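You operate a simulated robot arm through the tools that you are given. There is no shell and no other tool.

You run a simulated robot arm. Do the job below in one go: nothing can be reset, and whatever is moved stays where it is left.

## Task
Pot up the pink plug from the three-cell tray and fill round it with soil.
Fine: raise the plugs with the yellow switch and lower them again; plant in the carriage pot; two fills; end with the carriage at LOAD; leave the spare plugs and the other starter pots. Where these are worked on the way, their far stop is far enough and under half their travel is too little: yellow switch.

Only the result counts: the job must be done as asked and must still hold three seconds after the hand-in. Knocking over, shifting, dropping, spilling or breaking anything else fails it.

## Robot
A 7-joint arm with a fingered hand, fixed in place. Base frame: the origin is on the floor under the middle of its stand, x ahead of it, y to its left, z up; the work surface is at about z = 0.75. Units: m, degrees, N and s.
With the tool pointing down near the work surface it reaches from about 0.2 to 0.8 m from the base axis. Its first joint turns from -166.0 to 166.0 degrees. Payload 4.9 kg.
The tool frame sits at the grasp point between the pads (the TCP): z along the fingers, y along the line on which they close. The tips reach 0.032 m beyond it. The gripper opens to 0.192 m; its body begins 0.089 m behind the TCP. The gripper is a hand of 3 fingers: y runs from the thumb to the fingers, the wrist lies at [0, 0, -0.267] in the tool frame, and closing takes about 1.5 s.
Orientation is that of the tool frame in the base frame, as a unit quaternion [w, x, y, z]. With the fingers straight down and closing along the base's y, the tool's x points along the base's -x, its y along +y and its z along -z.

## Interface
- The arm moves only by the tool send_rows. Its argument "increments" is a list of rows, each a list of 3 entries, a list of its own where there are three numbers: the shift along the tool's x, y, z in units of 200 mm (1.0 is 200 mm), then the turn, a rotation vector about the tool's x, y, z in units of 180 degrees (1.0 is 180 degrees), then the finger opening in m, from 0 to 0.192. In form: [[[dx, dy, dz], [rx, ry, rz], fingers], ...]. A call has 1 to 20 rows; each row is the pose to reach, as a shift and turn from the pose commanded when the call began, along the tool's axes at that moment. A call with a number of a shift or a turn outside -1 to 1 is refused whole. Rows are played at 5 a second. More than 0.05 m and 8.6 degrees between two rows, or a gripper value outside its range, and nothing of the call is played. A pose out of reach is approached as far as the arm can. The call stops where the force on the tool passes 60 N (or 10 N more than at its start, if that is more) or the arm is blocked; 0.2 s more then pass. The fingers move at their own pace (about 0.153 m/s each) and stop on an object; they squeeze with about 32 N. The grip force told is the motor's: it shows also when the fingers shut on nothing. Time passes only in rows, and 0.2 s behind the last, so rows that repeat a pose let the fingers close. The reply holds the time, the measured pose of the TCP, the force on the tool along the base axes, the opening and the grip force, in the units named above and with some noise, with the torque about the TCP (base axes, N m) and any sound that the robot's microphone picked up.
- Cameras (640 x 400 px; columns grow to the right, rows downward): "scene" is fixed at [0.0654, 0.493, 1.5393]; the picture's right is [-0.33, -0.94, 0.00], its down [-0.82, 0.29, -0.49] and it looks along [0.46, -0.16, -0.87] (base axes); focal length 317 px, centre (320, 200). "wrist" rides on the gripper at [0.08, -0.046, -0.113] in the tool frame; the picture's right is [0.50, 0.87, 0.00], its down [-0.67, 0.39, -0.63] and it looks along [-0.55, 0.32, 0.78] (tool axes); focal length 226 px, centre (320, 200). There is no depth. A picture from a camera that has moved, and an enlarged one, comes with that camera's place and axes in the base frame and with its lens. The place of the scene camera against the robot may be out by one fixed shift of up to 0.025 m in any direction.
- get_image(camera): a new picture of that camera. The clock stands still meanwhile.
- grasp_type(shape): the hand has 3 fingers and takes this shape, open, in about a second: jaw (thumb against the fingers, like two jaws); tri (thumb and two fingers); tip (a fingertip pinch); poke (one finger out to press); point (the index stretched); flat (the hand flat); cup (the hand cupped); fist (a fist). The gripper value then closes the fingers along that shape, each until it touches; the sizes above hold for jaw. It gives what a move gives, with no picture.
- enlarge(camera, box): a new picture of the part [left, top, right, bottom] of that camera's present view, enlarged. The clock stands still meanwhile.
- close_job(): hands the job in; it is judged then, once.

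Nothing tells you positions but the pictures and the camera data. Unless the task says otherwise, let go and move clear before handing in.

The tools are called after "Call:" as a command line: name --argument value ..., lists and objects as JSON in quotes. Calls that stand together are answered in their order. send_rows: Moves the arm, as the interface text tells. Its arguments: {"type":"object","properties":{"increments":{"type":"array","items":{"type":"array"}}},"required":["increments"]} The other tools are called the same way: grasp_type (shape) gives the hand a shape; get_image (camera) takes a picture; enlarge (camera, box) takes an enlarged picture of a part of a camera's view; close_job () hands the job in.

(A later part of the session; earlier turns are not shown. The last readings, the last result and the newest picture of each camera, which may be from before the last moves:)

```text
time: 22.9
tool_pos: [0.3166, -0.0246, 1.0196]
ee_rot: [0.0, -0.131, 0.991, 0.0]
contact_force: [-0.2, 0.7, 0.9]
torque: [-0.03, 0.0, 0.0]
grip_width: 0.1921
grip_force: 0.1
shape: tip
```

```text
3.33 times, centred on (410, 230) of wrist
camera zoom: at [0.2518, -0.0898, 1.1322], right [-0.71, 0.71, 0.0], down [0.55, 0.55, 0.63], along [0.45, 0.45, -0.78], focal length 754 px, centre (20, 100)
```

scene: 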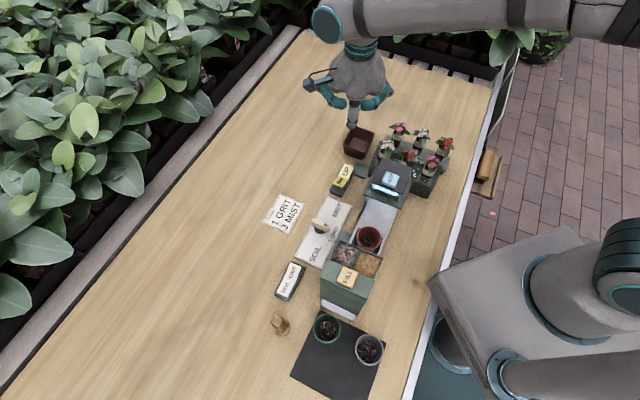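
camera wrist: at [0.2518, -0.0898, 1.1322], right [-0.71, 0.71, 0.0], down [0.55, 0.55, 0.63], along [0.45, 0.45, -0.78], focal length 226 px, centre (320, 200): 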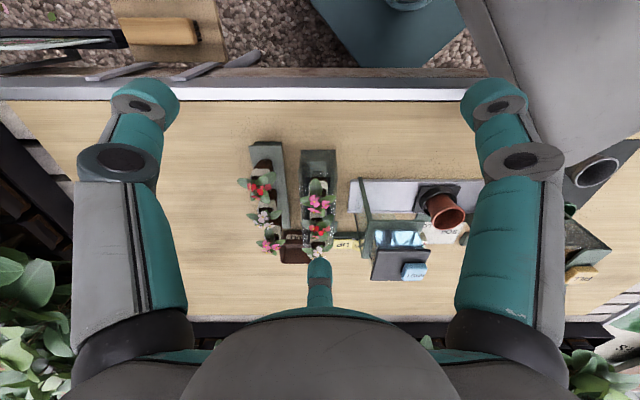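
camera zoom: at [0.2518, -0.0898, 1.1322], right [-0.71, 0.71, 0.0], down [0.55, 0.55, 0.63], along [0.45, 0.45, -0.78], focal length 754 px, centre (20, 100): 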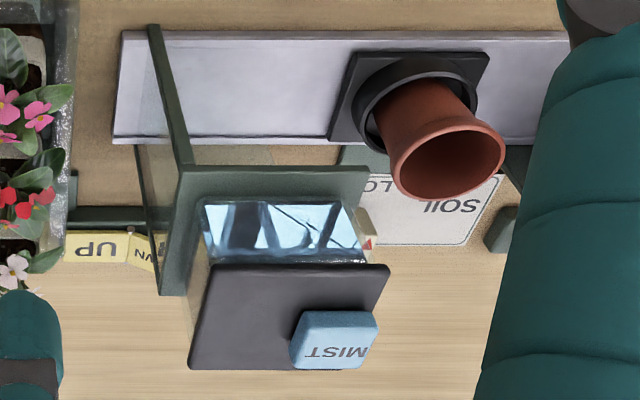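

The raised collar spans about z 0.828–0.850 and the tray top is at about 0.828, so only the collar can be gripped. I'll use a three-finger pinch turned so the fingers go into free gaps, and hover over pink at (0.410, 0.065).

Call:
send_rows --increments '[[[-0.071, 0.039, -0.019], [0, 0, -0.0417], 0.192], [[-0.142, 0.078, -0.038], [0, 0, -0.0833], 0.192], [[-0.213, 0.117, -0.056], [0, 0, -0.125], 0.192], [[-0.284, 0.156, -0.075], [0, 0, -0.1667], 0.192], [[-0.355, 0.195, -0.094], [0, 0, -0.2083], 0.192], [[-0.426, 0.234, -0.113], [0, 0, -0.25], 0.192], [[-0.497, 0.273, -0.131], [0, 0, -0.2917], 0.192], [[-0.5675, 0.312, -0.15], [0, 0, -0.3333], 0.192]]'

Call:
get_image --camera "wrist"

Call:
get_image --camera "scene"

```text
time: 24.7
tool_pos: [0.4093, 0.0645, 1.0488]
ee_rot: [0.0, -0.609, 0.793, 0.0]
contact_force: [0.0, -0.8, -0.6]
torque: [0.0, 0.02, -0.01]
grip_width: 0.1918
grip_force: 0.1
shape: tip
```

```text
taken
camera wrist: at [0.4334, -0.024, 1.1616], right [-0.97, -0.26, 0.0], down [-0.2, 0.75, 0.63], along [-0.16, 0.61, -0.78], focal length 226 px, centre (320, 200)
```

wrist: 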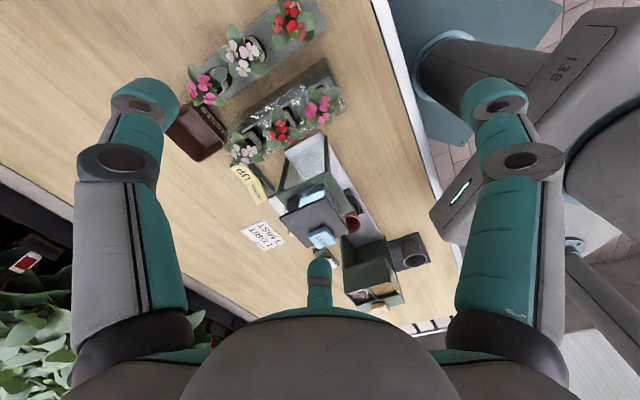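

```text
taken
```

scene: 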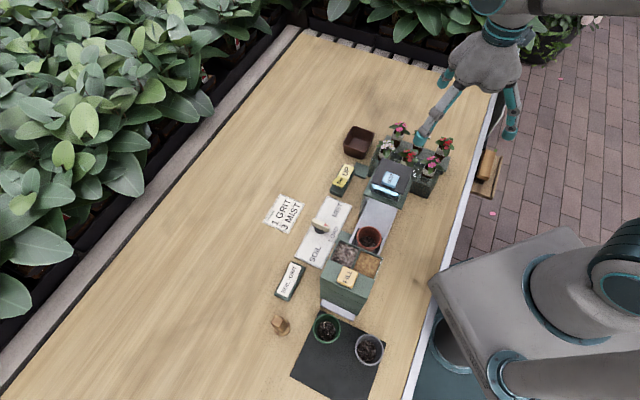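

I have a clear view down the line. I'll enlarge the pot gap between MIST and the hopper, and the pink plug below me.

Call:
enlarge --camera "wrist" --box '[260, 140, 440, 310]'

Call:
enlarge --camera "wrist" --box '[260, 60, 380, 140]'

Call:
enlarge --camera "scene" --box '[380, 60, 540, 200]'

```text
2.35 times, centred on (350, 225) of wrist
camera zoom: at [0.4334, -0.024, 1.1616], right [-0.97, -0.26, 0.0], down [-0.2, 0.75, 0.63], along [-0.16, 0.61, -0.78], focal length 532 px, centre (249, 141)
```

zoom: 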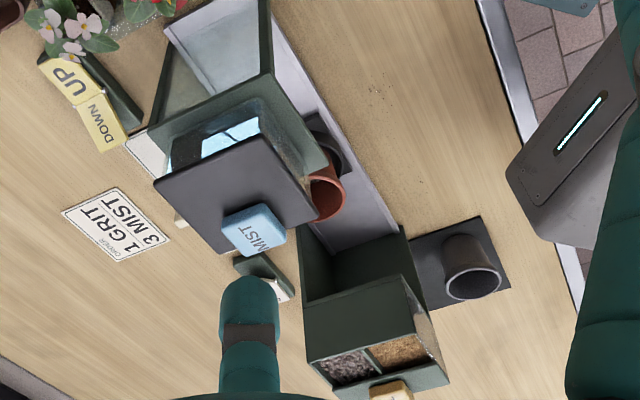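

```text
5.00 times, centred on (320, 100) of wrist
camera zoom: at [0.4334, -0.024, 1.1616], right [-0.97, -0.26, 0.0], down [-0.2, 0.75, 0.63], along [-0.16, 0.61, -0.78], focal length 1130 px, centre (320, 700)
```

zoom: 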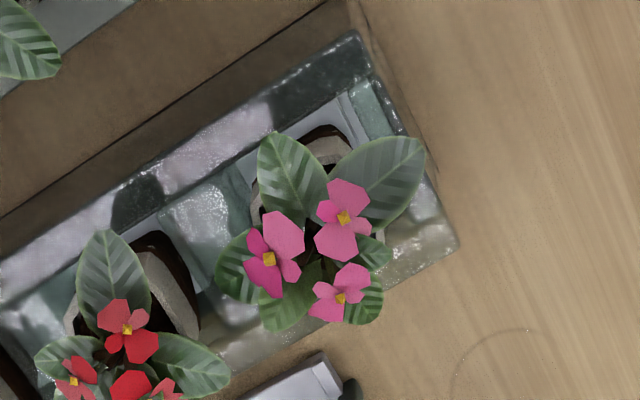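

```text
2.86 times, centred on (460, 130) of scene
camera zoom: at [0.0654, 0.493, 1.5393], right [-0.33, -0.94, 0.0], down [-0.82, 0.29, -0.49], along [0.46, -0.16, -0.87], focal length 907 px, centre (-80, 400)
```

zoom: 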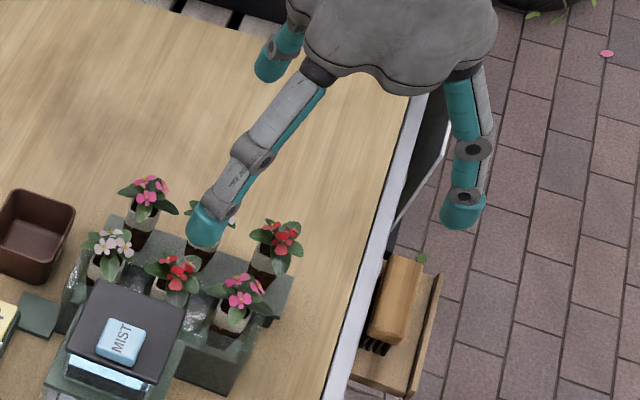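

The gap for planting runs from t ≈ -0.077 (hopper) to +0.078 (MIST), and the pink position is confirmed. I'll pre-close to 0.07 above the plug and check the fit before going down.

Call:
send_rows --increments '[[[0, 0, 0], [0, 0, 0], 0.07], [[0, 0, 0], [0, 0, 0], 0.07], [[0, 0, 0.1], [0, 0, 0], 0.07], [[0, 0, 0.2], [0, 0, 0], 0.07], [[0, 0, 0.3], [0, 0, 0], 0.07], [[0, 0, 0.4], [0, 0, 0], 0.07]]'

Call:
get_image --camera "wrist"

Call:
enlarge --camera "scene" --box '[360, 80, 500, 200]'

```text
time: 26.1
tool_pos: [0.4104, 0.066, 0.9681]
ee_rot: [0.0, -0.609, 0.793, 0.0]
contact_force: [1.0, 0.4, 0.2]
torque: [0.01, 0.02, 0.02]
grip_width: 0.0704
grip_force: 0.1
shape: tip
```

```text
taken
camera wrist: at [0.4339, -0.0226, 1.081], right [-0.97, -0.26, 0.0], down [-0.2, 0.75, 0.63], along [-0.16, 0.61, -0.78], focal length 226 px, centre (320, 200)
```

wrist: 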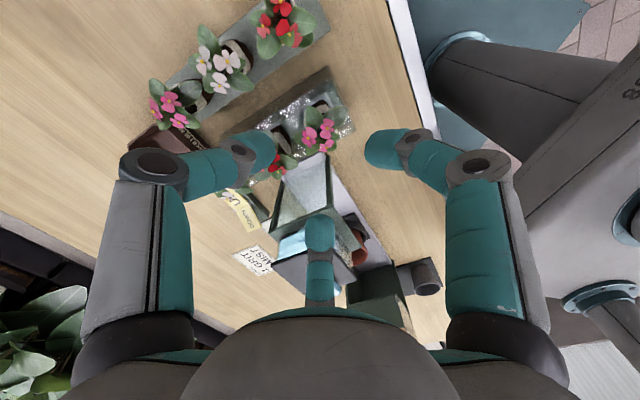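

```text
3.33 times, centred on (430, 140) of scene
camera zoom: at [0.0654, 0.493, 1.5393], right [-0.33, -0.94, 0.0], down [-0.82, 0.29, -0.49], along [0.46, -0.16, -0.87], focal length 1058 px, centre (-47, 400)
```

zoom: 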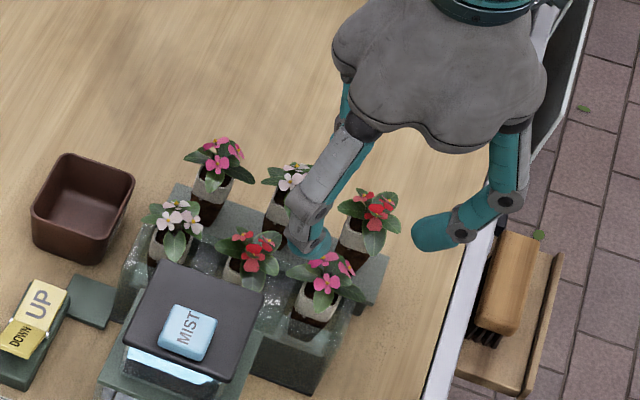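

The axis passes right through the pink plug, but the MIST-side knuckle would come within a few millimetres of the lid. I'll turn 10° and narrow the opening to 0.055, then re-check.

Call:
send_rows --increments '[[[0, 0, 0], [0, 0, 0.028], 0.055], [[0, 0, 0], [0, 0, 0.0556], 0.055], [[0, 0, 0.1], [0, 0, 0.0556], 0.055], [[0, 0, 0.15], [0, 0, 0.0556], 0.055]]'

Call:
get_image --camera "wrist"

Call:
enlarge --camera "wrist" --box '[230, 80, 430, 280]'

Call:
enlarge --camera "scene" --box '[360, 80, 500, 200]'

```text
time: 27.1
tool_pos: [0.4088, 0.0649, 0.9385]
ee_rot: [0.0, -0.537, 0.844, 0.0]
contact_force: [0.3, 0.0, -0.6]
torque: [0.0, 0.01, 0.01]
grip_width: 0.0552
grip_force: 0.0
shape: tip
```

```text
taken
camera wrist: at [0.4184, -0.0263, 1.0518], right [-1.0, -0.09, 0.0], down [-0.07, 0.77, 0.63], along [-0.06, 0.63, -0.78], focal length 226 px, centre (320, 200)
```

wrist: 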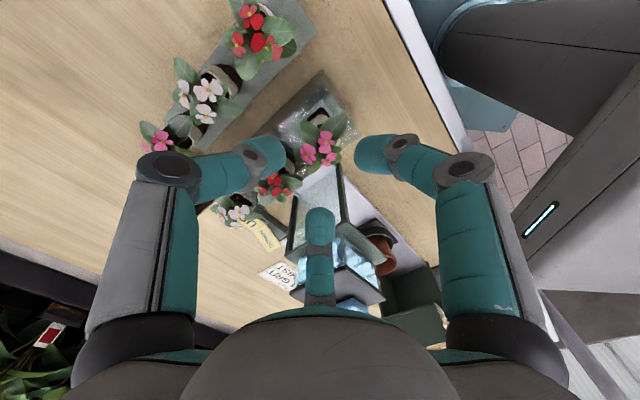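

```text
2.00 times, centred on (330, 180) of wrist
camera zoom: at [0.4184, -0.0263, 1.0518], right [-1.0, -0.09, 0.0], down [-0.07, 0.77, 0.63], along [-0.06, 0.63, -0.78], focal length 452 px, centre (300, 240)
```

zoom: 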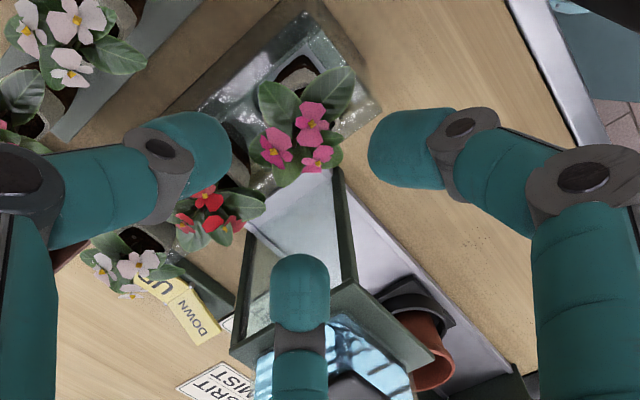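

```text
3.33 times, centred on (430, 140) of scene
camera zoom: at [0.0654, 0.493, 1.5393], right [-0.33, -0.94, 0.0], down [-0.82, 0.29, -0.49], along [0.46, -0.16, -0.87], focal length 1058 px, centre (-47, 400)
```

zoom: 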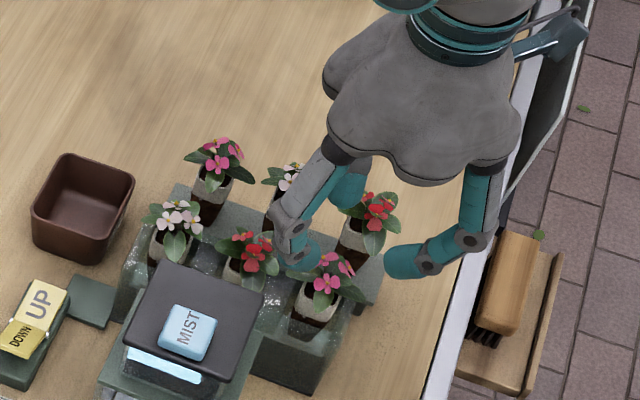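

I'll zoom into the plug itself to verify that the axis is centred on its collar.

Call:
enlarge --camera "wrist" --box '[285, 85, 365, 145]'

```text
6.67 times, centred on (325, 115) of wrist
camera zoom: at [0.4184, -0.0263, 1.0518], right [-1.0, -0.09, 0.0], down [-0.07, 0.77, 0.63], along [-0.06, 0.63, -0.78], focal length 1507 px, centre (287, 767)
```

zoom: 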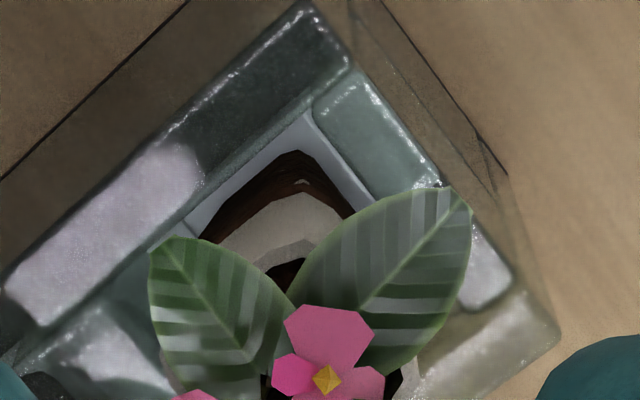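

Alignment is within about 1–2 mm. I'll descend slowly towards the collar.

Call:
send_rows --increments '[[[0, 0, 0.06], [0, 0, 0], 0.055], [[0, 0, 0.12], [0, 0, 0], 0.055], [[0, 0, 0.18], [0, 0, 0], 0.055], [[0, 0, 0.24], [0, 0, 0], 0.055]]'

Call:
get_image --camera "wrist"

Call:
enlarge --camera "scene" --box '[360, 80, 500, 200]'

```text
time: 28.1
tool_pos: [0.4106, 0.0644, 0.8906]
ee_rot: [0.0, -0.537, 0.844, -0.001]
contact_force: [0.1, 0.2, 0.5]
torque: [-0.02, 0.03, 0.02]
grip_width: 0.0553
grip_force: 0.1
shape: tip
```

```text
taken
camera wrist: at [0.4189, -0.0262, 1.0038], right [-1.0, -0.09, 0.0], down [-0.07, 0.77, 0.63], along [-0.05, 0.63, -0.78], focal length 226 px, centre (320, 200)
```

wrist: 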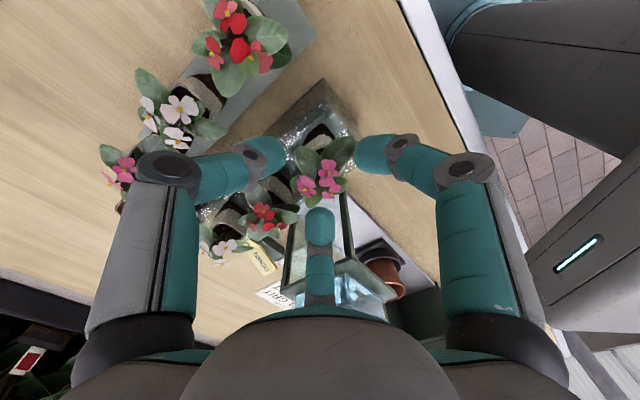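

```text
3.33 times, centred on (430, 140) of scene
camera zoom: at [0.0654, 0.493, 1.5393], right [-0.33, -0.94, 0.0], down [-0.82, 0.29, -0.49], along [0.46, -0.16, -0.87], focal length 1058 px, centre (-47, 400)
```

zoom: 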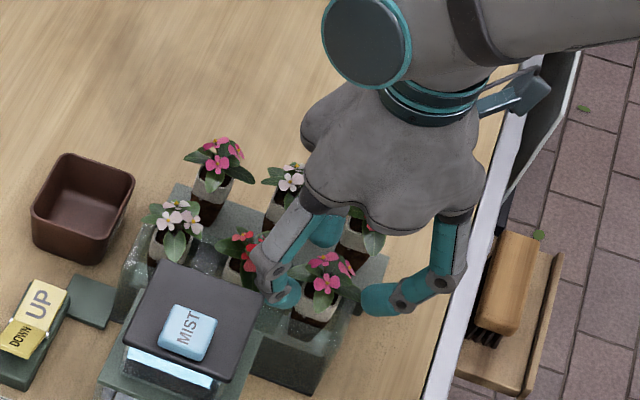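

Call:
enlarge --camera "scene" --box '[410, 130, 480, 190]'

Call:
enlarge --camera "wrist" --box '[240, 90, 400, 290]'

```text
6.67 times, centred on (445, 160) of scene
camera zoom: at [0.0654, 0.493, 1.5393], right [-0.33, -0.94, 0.0], down [-0.82, 0.29, -0.49], along [0.46, -0.16, -0.87], focal length 2115 px, centre (-513, 467)
```

zoom: 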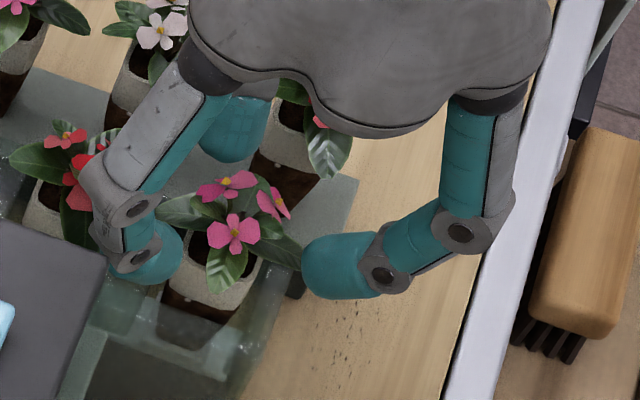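

```text
2.00 times, centred on (320, 190) of wrist
camera zoom: at [0.4189, -0.0262, 1.0038], right [-1.0, -0.09, 0.0], down [-0.07, 0.77, 0.63], along [-0.05, 0.63, -0.78], focal length 452 px, centre (320, 220)
```

zoom: 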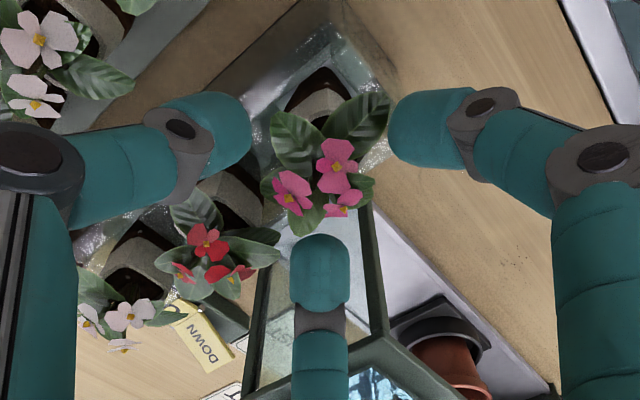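

There's clearance on all sides. I'll go the last 25 mm down so the tips straddle the collar.

Call:
send_rows --increments '[[[0, 0, 0.035], [0, 0, 0], 0.055], [[0, 0, 0.07], [0, 0, 0], 0.055], [[0, 0, 0.1], [0, 0, 0], 0.055], [[0, 0, 0.123], [0, 0, 0], 0.055]]'

Call:
enlarge --camera "wrist" --box '[240, 90, 400, 290]'

Call:
enlarge --camera "scene" --box '[410, 130, 480, 190]'

```text
time: 29.1
tool_pos: [0.4108, 0.065, 0.8663]
ee_rot: [0.0, -0.537, 0.843, 0.001]
contact_force: [-0.8, -0.2, -0.3]
torque: [-0.03, -0.01, -0.02]
grip_width: 0.0552
grip_force: 0.0
shape: tip
```

```text
2.00 times, centred on (320, 190) of wrist
camera zoom: at [0.4182, -0.0266, 0.9794], right [-1.0, -0.09, 0.0], down [-0.07, 0.77, 0.63], along [-0.06, 0.63, -0.78], focal length 452 px, centre (320, 220)
```

zoom: 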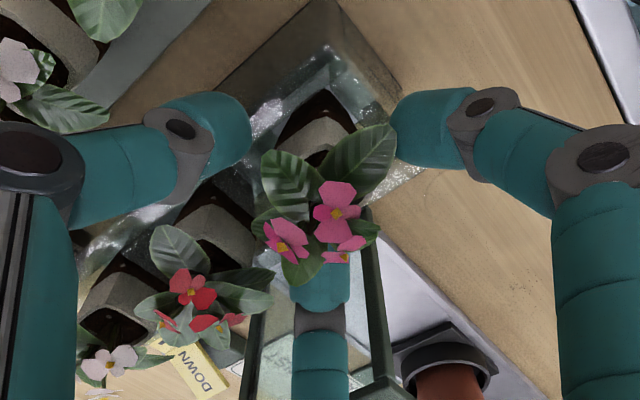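

```text
6.67 times, centred on (445, 160) of scene
camera zoom: at [0.0654, 0.493, 1.5393], right [-0.33, -0.94, 0.0], down [-0.82, 0.29, -0.49], along [0.46, -0.16, -0.87], focal length 2115 px, centre (-513, 467)
```

zoom: 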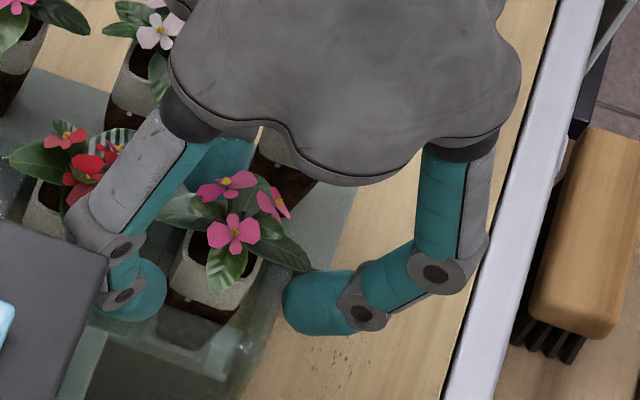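

No contact so far. The round tips would touch quite near the rim at this height, so I'll ease down a few millimetres while watching for contact with the tray.

Call:
send_rows --increments '[[[0, 0, 0.01], [0, 0, 0], 0.055], [[0, 0, 0.02], [0, 0, 0], 0.055]]'

Call:
send_rows --increments '[[[0, 0, 0.005], [0, 0, 0], 0.055], [[0, 0, 0.01], [0, 0, 0], 0.055]]'

Call:
enlarge --camera "scene" --box '[410, 130, 480, 190]'

```text
time: 29.7
tool_pos: [0.4092, 0.0648, 0.8625]
ee_rot: [-0.001, -0.538, 0.843, 0.0]
contact_force: [-0.4, -0.4, 0.3]
torque: [0.02, -0.02, 0.01]
grip_width: 0.0557
grip_force: 0.1
shape: tip
```

```text
time: 30.3
tool_pos: [0.4092, 0.0644, 0.8616]
ee_rot: [0.001, -0.537, 0.844, 0.0]
contact_force: [-1.2, 2.7, 9.1]
torque: [0.37, 0.03, -0.01]
grip_width: 0.0559
grip_force: 0.1
shape: tip
```

```text
6.67 times, centred on (445, 160) of scene
camera zoom: at [0.0654, 0.493, 1.5393], right [-0.33, -0.94, 0.0], down [-0.82, 0.29, -0.49], along [0.46, -0.16, -0.87], focal length 2115 px, centre (-513, 467)
```

zoom: 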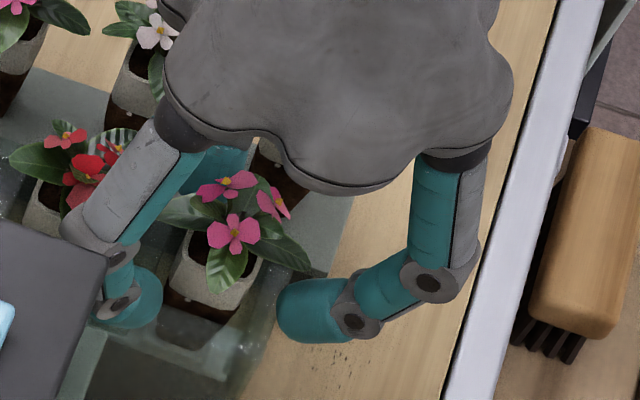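

That's light contact with the tray edge at TCP z≈0.862. I'll back off 2 mm and close on the collar.

Call:
send_rows --increments '[[[0, 0, -0.008], [0, 0, 0], 0.055], [[0, 0, -0.0125], [0, 0, 0], 0.05], [[0, 0, -0.0125], [0, 0, 0], 0.044], [[0, 0, -0.0125], [0, 0, 0], 0.038]]'

Call:
send_rows --increments '[[[0, 0, 0], [0, 0, 0], 0.03], [[0, 0, 0], [0, 0, 0], 0.02], [[0, 0, 0], [0, 0, 0], 0.01], [[0, 0, 0], [0, 0, 0], 0.01], [[0, 0, 0], [0, 0, 0], 0.01]]'

Call:
enlarge --camera "scene" --box '[410, 130, 480, 190]'

Call:
enlarge --camera "wrist" --box '[240, 90, 400, 290]'

```text
time: 31.3
tool_pos: [0.4097, 0.065, 0.8623]
ee_rot: [0.001, -0.537, 0.844, 0.001]
contact_force: [-0.4, 0.8, -0.1]
torque: [0.03, 0.04, 0.03]
grip_width: 0.0372
grip_force: 32.0
shape: tip
```

```text
time: 32.5
tool_pos: [0.4104, 0.0662, 0.863]
ee_rot: [0.0, -0.538, 0.843, 0.001]
contact_force: [-0.4, 0.1, 0.9]
torque: [0.0, 0.0, 0.0]
grip_width: 0.0335
grip_force: 31.9
shape: tip
```

```text
6.67 times, centred on (445, 160) of scene
camera zoom: at [0.0654, 0.493, 1.5393], right [-0.33, -0.94, 0.0], down [-0.82, 0.29, -0.49], along [0.46, -0.16, -0.87], focal length 2115 px, centre (-513, 467)
```

zoom: 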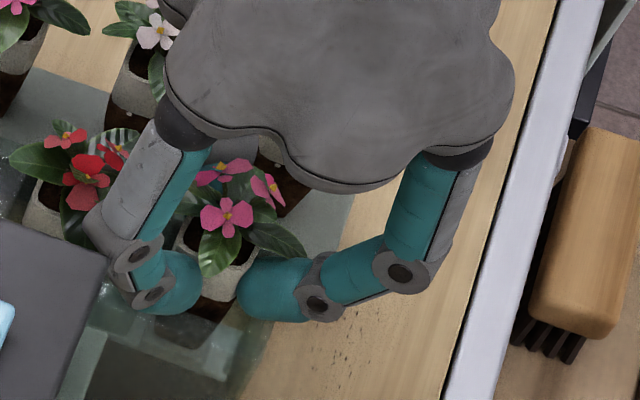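

```text
2.00 times, centred on (320, 190) of wrist
camera zoom: at [0.418, -0.0257, 0.9756], right [-1.0, -0.09, 0.0], down [-0.07, 0.77, 0.63], along [-0.06, 0.63, -0.78], focal length 452 px, centre (320, 220)
```

zoom: 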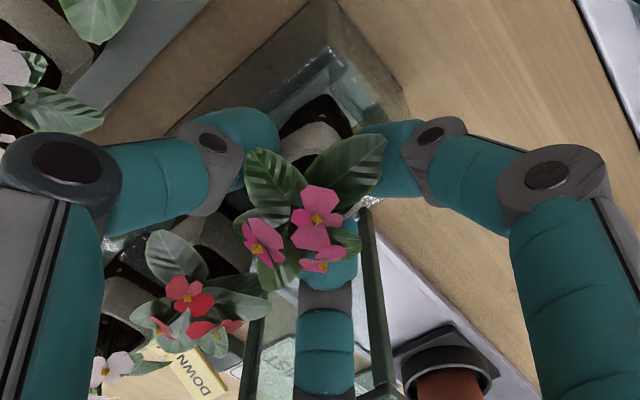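

Gripped at 0.0335 m with a firm 32 N. I'll lift slowly and check that the plug comes along.

Call:
send_rows --increments '[[[0, 0, -0.03], [0, 0, 0], 0.01], [[0, 0, -0.06], [0, 0, 0], 0.01], [[0, 0, -0.1], [0, 0, 0], 0.01], [[0, 0, -0.15], [0, 0, 0], 0.01]]'

Call:
enlarge --camera "scene" --box '[400, 120, 480, 190]'

Call:
enlarge --camera "wrist" --box '[240, 90, 400, 290]'

```text
time: 33.5
tool_pos: [0.4099, 0.0648, 0.892]
ee_rot: [0.0, -0.538, 0.843, 0.001]
contact_force: [-0.1, 0.4, -0.6]
torque: [0.03, 0.0, -0.02]
grip_width: 0.0332
grip_force: 31.7
shape: tip
```

```text
5.71 times, centred on (440, 155) of scene
camera zoom: at [0.0654, 0.493, 1.5393], right [-0.33, -0.94, 0.0], down [-0.82, 0.29, -0.49], along [0.46, -0.16, -0.87], focal length 1813 px, centre (-366, 457)
```

zoom: 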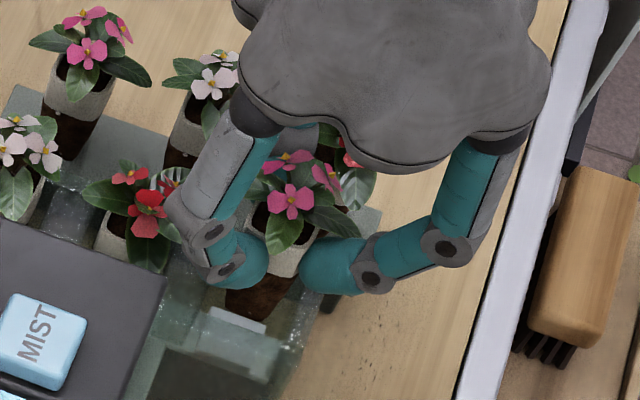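

```text
2.00 times, centred on (320, 190) of wrist
camera zoom: at [0.4182, -0.0264, 1.0055], right [-1.0, -0.09, 0.0], down [-0.07, 0.77, 0.63], along [-0.05, 0.63, -0.78], focal length 452 px, centre (320, 220)
```

zoom: 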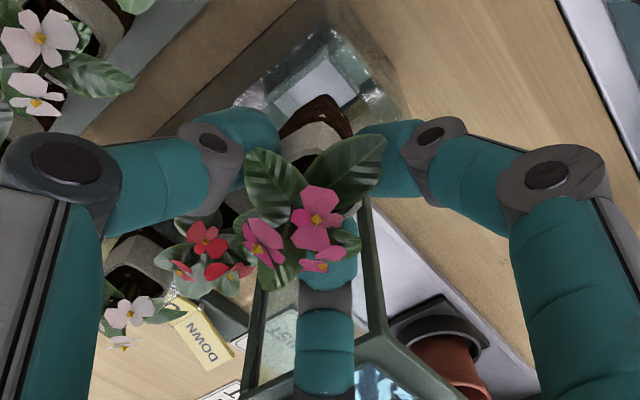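

The plug is in hand. I'll lift high enough to clear the MIST box.

Call:
send_rows --increments '[[[0, 0, -0.1], [0, 0, 0], 0.01], [[0, 0, -0.25], [0, 0, 0], 0.01], [[0, 0, -0.4], [0, 0, 0], 0.01], [[0, 0, -0.55], [0, 0, 0], 0.01], [[0, 0, -0.7], [0, 0, 0], 0.01], [[0, 0, -0.8], [0, 0, 0], 0.01]]'

Call:
get_image --camera "scene"

Call:
enlarge --camera "wrist" --box '[220, 80, 440, 300]'

```text
time: 34.9
tool_pos: [0.4086, 0.0628, 1.0529]
ee_rot: [-0.001, -0.538, 0.843, 0.0]
contact_force: [-0.5, -1.1, -0.6]
torque: [-0.01, -0.01, 0.0]
grip_width: 0.0333
grip_force: 32.8
shape: tip
```

```text
taken
```

scene: 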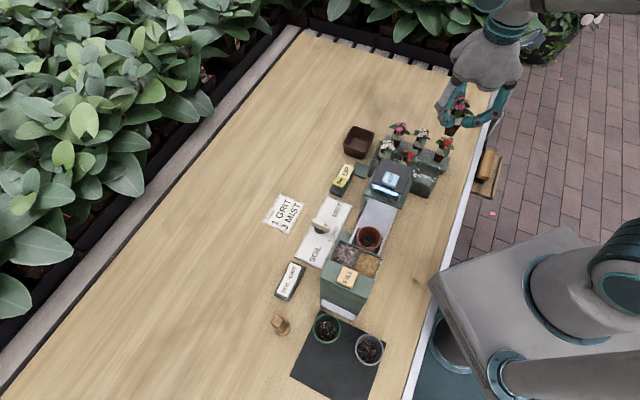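

```text
1.82 times, centred on (330, 190) of wrist
camera zoom: at [0.4168, -0.027, 1.1656], right [-1.0, -0.09, 0.0], down [-0.07, 0.77, 0.63], along [-0.06, 0.63, -0.78], focal length 411 px, centre (302, 218)
```

zoom: 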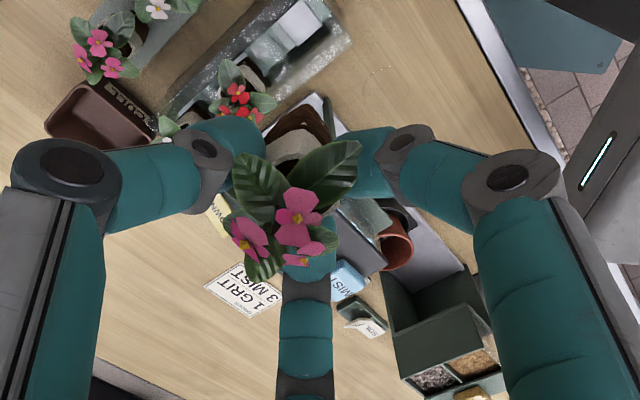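

The plug is held well. I'll carry it over the MIST box toward the pot, turning so that one finger faces MIST.

Call:
send_rows --increments '[[[-0.12, 0.129, -0.01], [0, 0, 0.0222], 0.01], [[-0.24, 0.258, -0.02], [0, 0, 0.0444], 0.01], [[-0.36, 0.388, -0.035], [0, 0, 0.0667], 0.01], [[-0.48, 0.517, -0.035], [0, 0, 0.0889], 0.01], [[-0.6, 0.646, -0.035], [0, 0, 0.1111], 0.01]]'

Call:
get_image --camera "wrist"

```text
time: 36.1
tool_pos: [0.3427, 0.2273, 1.0601]
ee_rot: [0.0, -0.383, 0.924, 0.0]
contact_force: [0.4, 0.3, 0.9]
torque: [0.01, 0.0, 0.0]
grip_width: 0.0329
grip_force: 32.5
shape: tip
```

```text
taken
camera wrist: at [0.3196, 0.1393, 1.1733], right [-0.97, 0.26, 0.0], down [0.2, 0.75, 0.63], along [0.16, 0.61, -0.78], focal length 226 px, centre (320, 200)
```

wrist: 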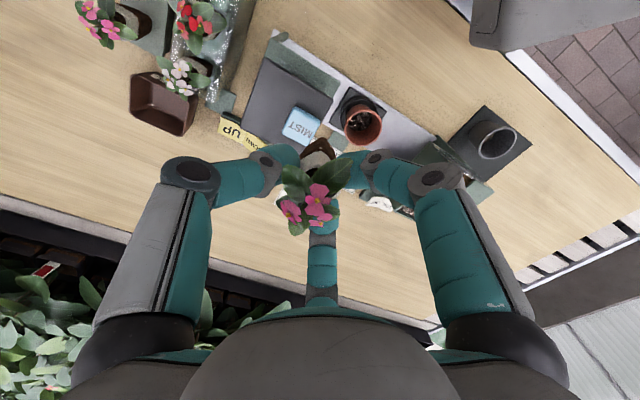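

The pot is now clearly visible between MIST and the hopper. I'll zoom in on it to measure its centre, rim and depth.

Call:
enlarge --camera "wrist" --box '[300, 60, 440, 160]'

Call:
enlarge --camera "scene" --box '[330, 210, 410, 260]'

```text
4.00 times, centred on (370, 110) of wrist
camera zoom: at [0.3196, 0.1393, 1.1733], right [-0.97, 0.26, 0.0], down [0.2, 0.75, 0.63], along [0.16, 0.61, -0.78], focal length 904 px, centre (120, 560)
```

zoom: 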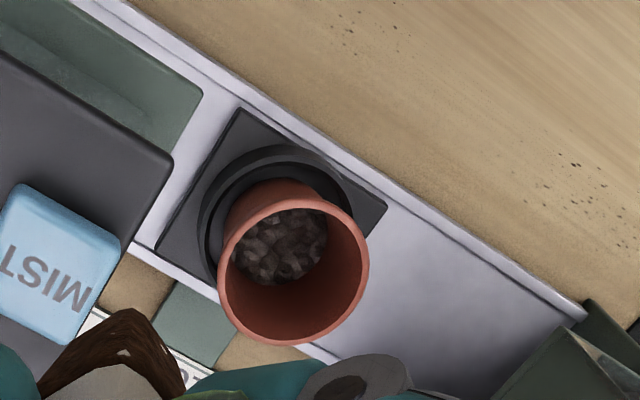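

```text
8.00 times, centred on (370, 235) of scene
camera zoom: at [0.0654, 0.493, 1.5393], right [-0.33, -0.94, 0.0], down [-0.82, 0.29, -0.49], along [0.46, -0.16, -0.87], focal length 2538 px, centre (-80, -80)
```

zoom: 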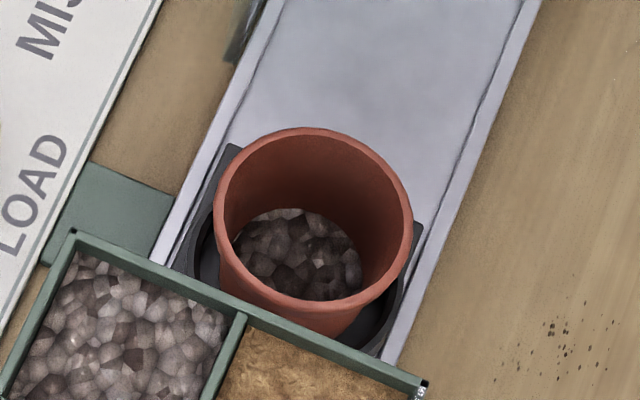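

The pot rim centre is at about (0.289, 0.290), rim z≈0.827, and its soil is near z 0.79. I'll move over it with a 6° lean toward the hopper so the thumb knuckle keeps clear of MIST.

Call:
send_rows --increments '[[[-0.011, 0.147, 0], [0.011, 0, 0], 0.01], [[-0.022, 0.294, 0], [0.022, 0, 0], 0.01], [[-0.0336, 0.4416, 0], [0.0333, 0, 0], 0.01], [[-0.0336, 0.4416, 0], [0.0333, 0, 0], 0.01]]'

Call:
get_image --camera "wrist"

Call:
get_image --camera "scene"

```text
time: 37.1
tool_pos: [0.2862, 0.2935, 1.0606]
ee_rot: [0.02, -0.383, 0.922, -0.048]
contact_force: [0.3, -0.6, -0.7]
torque: [-0.02, -0.01, -0.01]
grip_width: 0.0329
grip_force: 32.2
shape: tip
```

```text
taken
camera wrist: at [0.2539, 0.2151, 1.1773], right [-0.96, 0.26, -0.09], down [0.16, 0.79, 0.59], along [0.22, 0.55, -0.8], focal length 226 px, centre (320, 200)
```

wrist: 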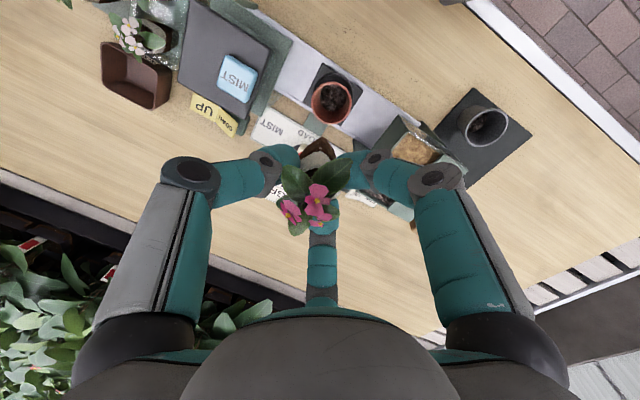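

```text
taken
```

scene: 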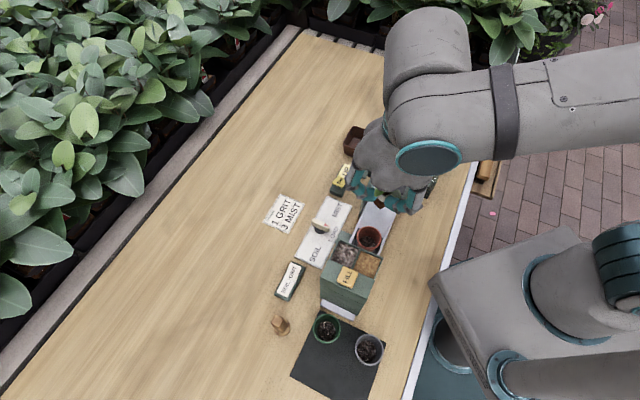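

The lean is in the right direction. I'll descend straight down (in the base frame) to just above the pot and check clearances.

Call:
send_rows --increments '[[[0, 0.0176, 0.168], [0, 0, 0], 0.01], [[0, 0.0353, 0.3355], [0, 0, 0], 0.01], [[0, 0.0529, 0.503], [0, 0, 0], 0.01], [[0, 0.0705, 0.671], [0, 0, 0], 0.01]]'

Call:
get_image --camera "wrist"

Call:
enlarge --camera "scene" --box '[310, 170, 450, 290]'

```text
time: 38.1
tool_pos: [0.287, 0.2945, 0.9225]
ee_rot: [0.021, -0.382, 0.923, -0.048]
contact_force: [0.0, 0.5, -0.5]
torque: [-0.04, 0.01, 0.02]
grip_width: 0.0331
grip_force: 31.7
shape: tip
```

```text
taken
camera wrist: at [0.2547, 0.2156, 1.0403], right [-0.96, 0.26, -0.09], down [0.15, 0.79, 0.59], along [0.22, 0.55, -0.8], focal length 226 px, centre (320, 200)
```

wrist: 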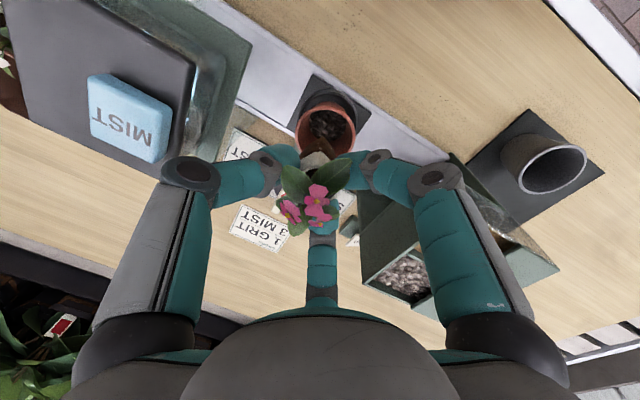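

```text
3.33 times, centred on (380, 230) of scene
camera zoom: at [0.0654, 0.493, 1.5393], right [-0.33, -0.94, 0.0], down [-0.82, 0.29, -0.49], along [0.46, -0.16, -0.87], focal length 1058 px, centre (120, 100)
```

zoom: 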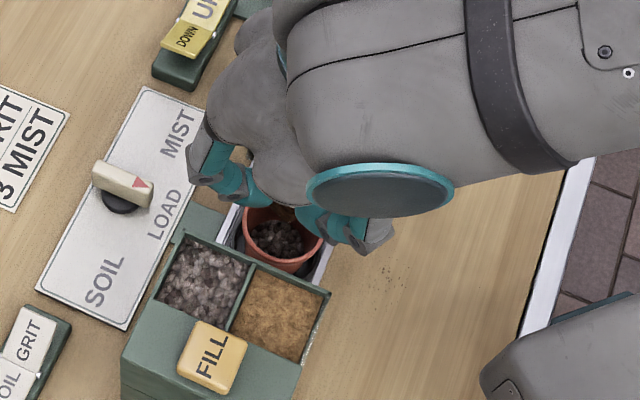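

Clearances look fine. I'll zoom in to check the pot against the plug axis before inserting.

Call:
enlarge --camera "wrist" --box '[270, 80, 390, 180]'

Call:
enlarge --camera "scene" --box '[350, 205, 420, 255]'

```text
4.00 times, centred on (330, 130) of wrist
camera zoom: at [0.2547, 0.2156, 1.0403], right [-0.96, 0.26, -0.09], down [0.15, 0.79, 0.59], along [0.22, 0.55, -0.8], focal length 904 px, centre (280, 480)
```

zoom: 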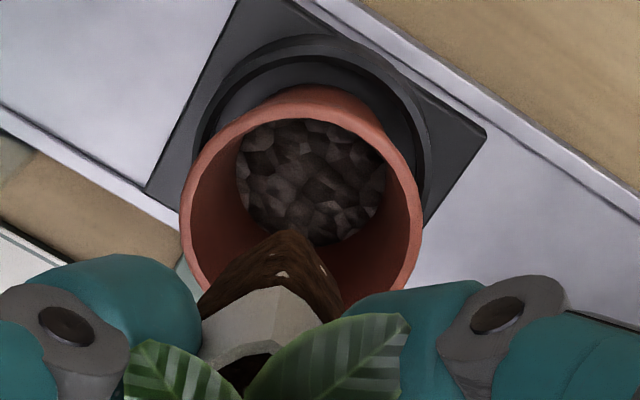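

```text
8.00 times, centred on (385, 230) of scene
camera zoom: at [0.0654, 0.493, 1.5393], right [-0.33, -0.94, 0.0], down [-0.82, 0.29, -0.49], along [0.46, -0.16, -0.87], focal length 2538 px, centre (-200, -40)
```

zoom: 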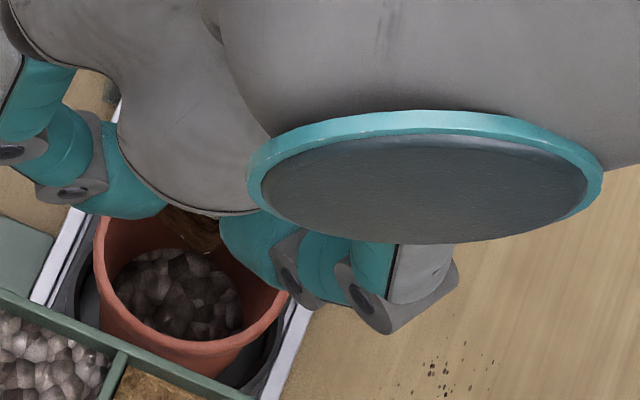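

The plug's bottom lines up with the pot centre within about 3 mm. I'll trim 2 mm and lower it into the pot in small steps.

Call:
send_rows --increments '[[[0.0035, 0.0157, 0.05], [0, 0, 0], 0.01], [[0.0035, 0.021, 0.1], [0, 0, 0], 0.01], [[0.0035, 0.026, 0.15], [0, 0, 0], 0.01], [[0.0035, 0.0315, 0.2], [0, 0, 0], 0.01], [[0.0035, 0.0355, 0.24], [0, 0, 0], 0.01], [[0.0035, 0.0385, 0.27], [0, 0, 0], 0.01]]'

Call:
get_image --camera "wrist"

Call:
enlarge --camera "wrist" --box '[250, 80, 390, 220]'

Call:
enlarge --camera "scene" --box '[310, 170, 450, 290]'

```text
time: 39.5
tool_pos: [0.284, 0.2951, 0.8707]
ee_rot: [0.02, -0.382, 0.923, -0.048]
contact_force: [0.5, 0.6, 0.2]
torque: [0.03, -0.03, 0.0]
grip_width: 0.033
grip_force: 31.7
shape: tip
```

```text
taken
camera wrist: at [0.2517, 0.2167, 0.9871], right [-0.96, 0.26, -0.09], down [0.16, 0.79, 0.59], along [0.22, 0.55, -0.8], focal length 226 px, centre (320, 200)
```

wrist: 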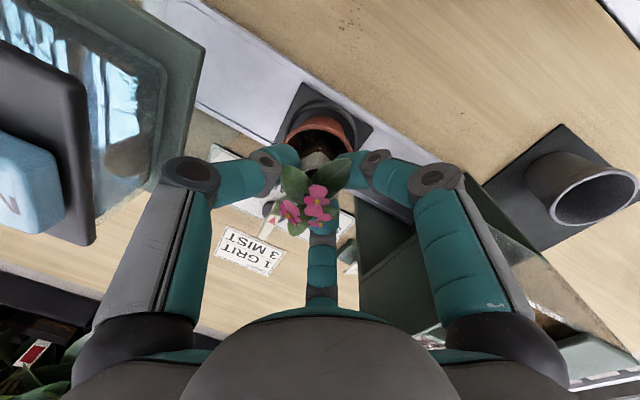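

```text
2.86 times, centred on (320, 150) of wrist
camera zoom: at [0.2517, 0.2167, 0.9871], right [-0.96, 0.26, -0.09], down [0.16, 0.79, 0.59], along [0.22, 0.55, -0.8], focal length 646 px, centre (320, 343)
```

zoom: 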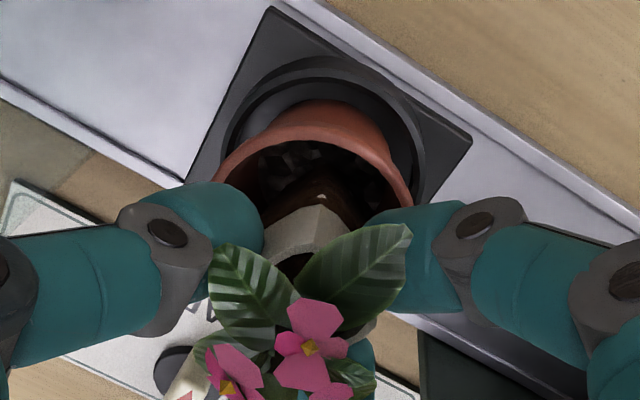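

```text
3.33 times, centred on (380, 230) of scene
camera zoom: at [0.0654, 0.493, 1.5393], right [-0.33, -0.94, 0.0], down [-0.82, 0.29, -0.49], along [0.46, -0.16, -0.87], focal length 1058 px, centre (120, 100)
```

zoom: 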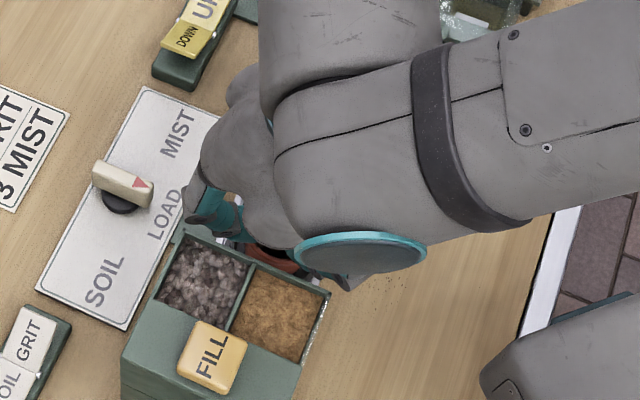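

The plug is inside the pot and no force yet. I'll ease down to find the soil.

Call:
send_rows --increments '[[[0, 0.0008, 0.0075], [0, 0, 0], 0.01], [[0, 0.0016, 0.015], [0, 0, 0], 0.01]]'

Call:
send_rows --increments '[[[0, 0.0008, 0.0075], [0, 0, 0], 0.01], [[0, 0.0016, 0.015], [0, 0, 0], 0.01]]'

```text
time: 40.1
tool_pos: [0.2828, 0.2962, 0.8662]
ee_rot: [0.02, -0.382, 0.923, -0.048]
contact_force: [1.2, -0.1, -0.9]
torque: [0.03, 0.0, 0.01]
grip_width: 0.0328
grip_force: 31.8
shape: tip
```

```text
time: 40.7
tool_pos: [0.285, 0.2968, 0.8643]
ee_rot: [0.02, -0.382, 0.923, -0.049]
contact_force: [-0.8, -0.2, -0.9]
torque: [0.01, -0.01, -0.02]
grip_width: 0.0331
grip_force: 31.3
shape: tip
```

Call:
send_rows --increments '[[[0, 0.0005, 0.005], [0, 0, 0], 0.01], [[0, 0.001, 0.01], [0, 0, 0], 0.01]]'

Call:
enlarge --camera "wrist" --box '[250, 80, 390, 220]'

```text
time: 41.3
tool_pos: [0.2833, 0.2963, 0.8618]
ee_rot: [0.02, -0.382, 0.923, -0.048]
contact_force: [0.0, 0.0, -0.5]
torque: [-0.04, 0.02, -0.03]
grip_width: 0.0329
grip_force: 31.9
shape: tip
```

```text
2.86 times, centred on (320, 150) of wrist
camera zoom: at [0.252, 0.2165, 0.9791], right [-0.96, 0.26, -0.09], down [0.16, 0.79, 0.59], along [0.22, 0.55, -0.8], focal length 646 px, centre (320, 343)
```

zoom: 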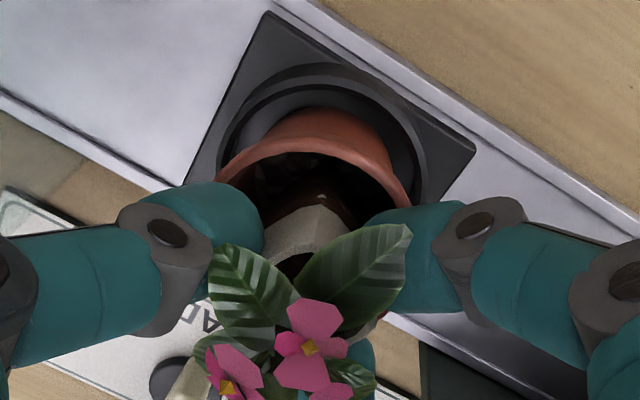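

Call:
send_rows --increments '[[[0, 0.0005, 0.005], [0, 0, 0], 0.01], [[0, 0.001, 0.01], [0, 0, 0], 0.01]]'

Call:
send_rows --increments '[[[0, 0.0005, 0.005], [0, 0, 0], 0.01], [[0, 0.001, 0.01], [0, 0, 0], 0.01]]'

```text
time: 41.9
tool_pos: [0.2835, 0.2964, 0.8599]
ee_rot: [0.02, -0.382, 0.923, -0.049]
contact_force: [0.6, -0.2, 0.5]
torque: [0.01, 0.01, -0.04]
grip_width: 0.033
grip_force: 31.7
shape: tip
```

```text
time: 42.5
tool_pos: [0.2843, 0.2967, 0.8575]
ee_rot: [0.02, -0.383, 0.922, -0.049]
contact_force: [-0.9, -0.5, -0.2]
torque: [-0.02, 0.01, -0.01]
grip_width: 0.0331
grip_force: 31.5
shape: tip
```

Call:
get_image --camera "wrist"

Call:
enlarge --camera "wrist" --box '[250, 80, 390, 220]'

Call:
enlarge --camera "scene" --box '[340, 200, 420, 260]'

```text
taken
camera wrist: at [0.2523, 0.2168, 0.9751], right [-0.96, 0.26, -0.09], down [0.16, 0.79, 0.59], along [0.22, 0.55, -0.8], focal length 226 px, centre (320, 200)
```

wrist: 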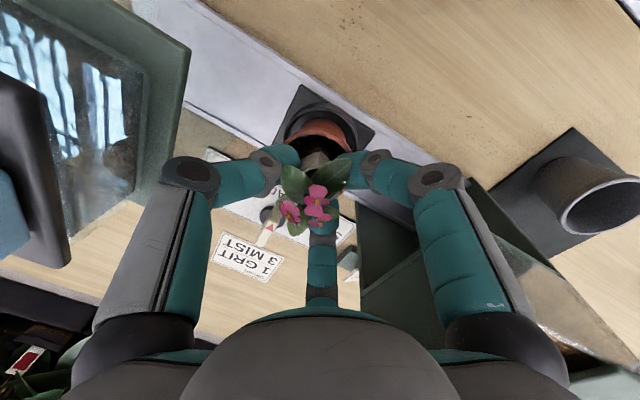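

```text
2.86 times, centred on (320, 150) of wrist
camera zoom: at [0.2523, 0.2168, 0.9751], right [-0.96, 0.26, -0.09], down [0.16, 0.79, 0.59], along [0.22, 0.55, -0.8], focal length 646 px, centre (320, 343)
```

zoom: 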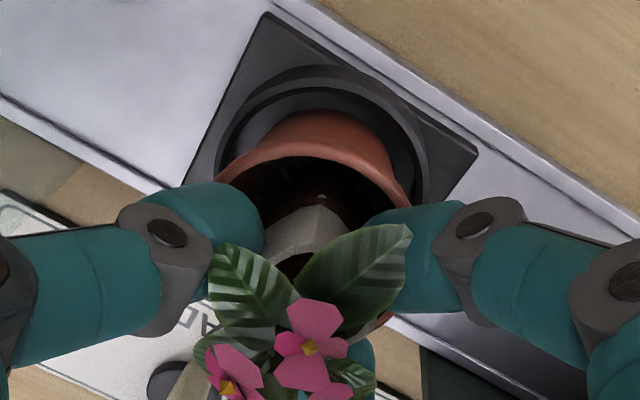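

```text
6.67 times, centred on (380, 230) of scene
camera zoom: at [0.0654, 0.493, 1.5393], right [-0.33, -0.94, 0.0], down [-0.82, 0.29, -0.49], along [0.46, -0.16, -0.87], focal length 2115 px, centre (-80, 0)
```

zoom: 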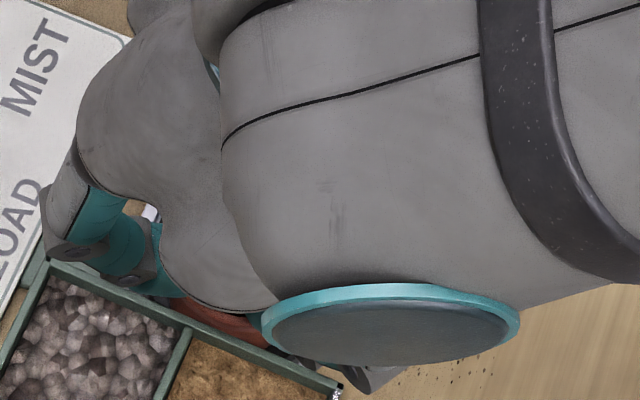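

Call:
send_rows --increments '[[[0, 0.0005, 0.005], [0, 0, 0], 0.01], [[0, 0.001, 0.01], [0, 0, 0], 0.01]]'

Call:
send_rows --increments '[[[0, 0.0005, 0.005], [0, 0, 0], 0.01], [[0, 0.001, 0.01], [0, 0, 0], 0.01]]'

```text
time: 43.1
tool_pos: [0.2843, 0.2961, 0.857]
ee_rot: [0.021, -0.383, 0.922, -0.048]
contact_force: [0.0, 0.3, 5.8]
torque: [0.09, 0.0, -0.02]
grip_width: 0.0331
grip_force: 31.9
shape: tip
```

```text
time: 43.7
tool_pos: [0.2836, 0.2973, 0.8566]
ee_rot: [0.021, -0.382, 0.923, -0.048]
contact_force: [-0.4, -1.4, 20.8]
torque: [0.27, -0.04, -0.04]
grip_width: 0.0337
grip_force: 31.8
shape: tip
```

The plug (or a tip) has reached its stop at TCP z≈0.857. I'll relieve the force and open slowly to let the plug stand in the pot.

Call:
send_rows --increments '[[[0, -0.0009, -0.009], [0, 0, 0], 0.01], [[0, -0.0018, -0.0165], [0, 0, 0], 0.01]]'

Call:
send_rows --increments '[[[0, 0, 0], [0, 0, 0], 0.034], [[0, 0, 0], [0, 0, 0], 0.036], [[0, 0, 0], [0, 0, 0], 0.038], [[0, 0, 0], [0, 0, 0], 0.04], [[0, 0, 0], [0, 0, 0], 0.043], [[0, 0, 0], [0, 0, 0], 0.046]]'

Call:
enlarge --camera "wrist" --box '[250, 80, 390, 220]'

```text
time: 44.3
tool_pos: [0.2832, 0.2944, 0.8567]
ee_rot: [0.019, -0.383, 0.922, -0.049]
contact_force: [0.5, -1.5, -0.2]
torque: [-0.01, 0.0, 0.01]
grip_width: 0.0333
grip_force: 31.9
shape: tip
```

```text
time: 45.7
tool_pos: [0.2838, 0.2963, 0.858]
ee_rot: [0.02, -0.382, 0.923, -0.048]
contact_force: [-0.3, 0.3, 8.7]
torque: [0.03, 0.04, 0.02]
grip_width: 0.0445
grip_force: 0.1
shape: tip
```

```text
2.86 times, centred on (320, 150) of wrist
camera zoom: at [0.252, 0.2163, 0.9755], right [-0.96, 0.26, -0.09], down [0.16, 0.79, 0.59], along [0.22, 0.55, -0.8], focal length 646 px, centre (320, 343)
```

zoom: 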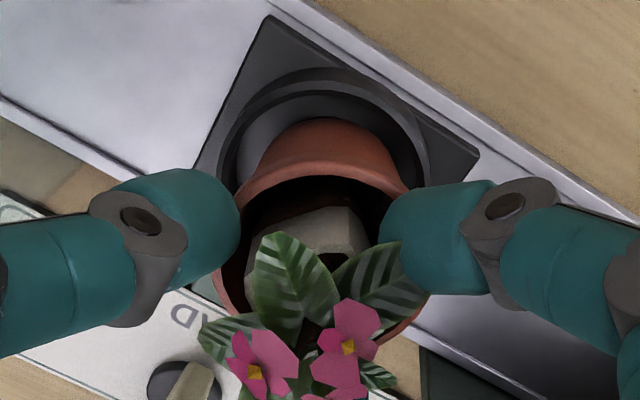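

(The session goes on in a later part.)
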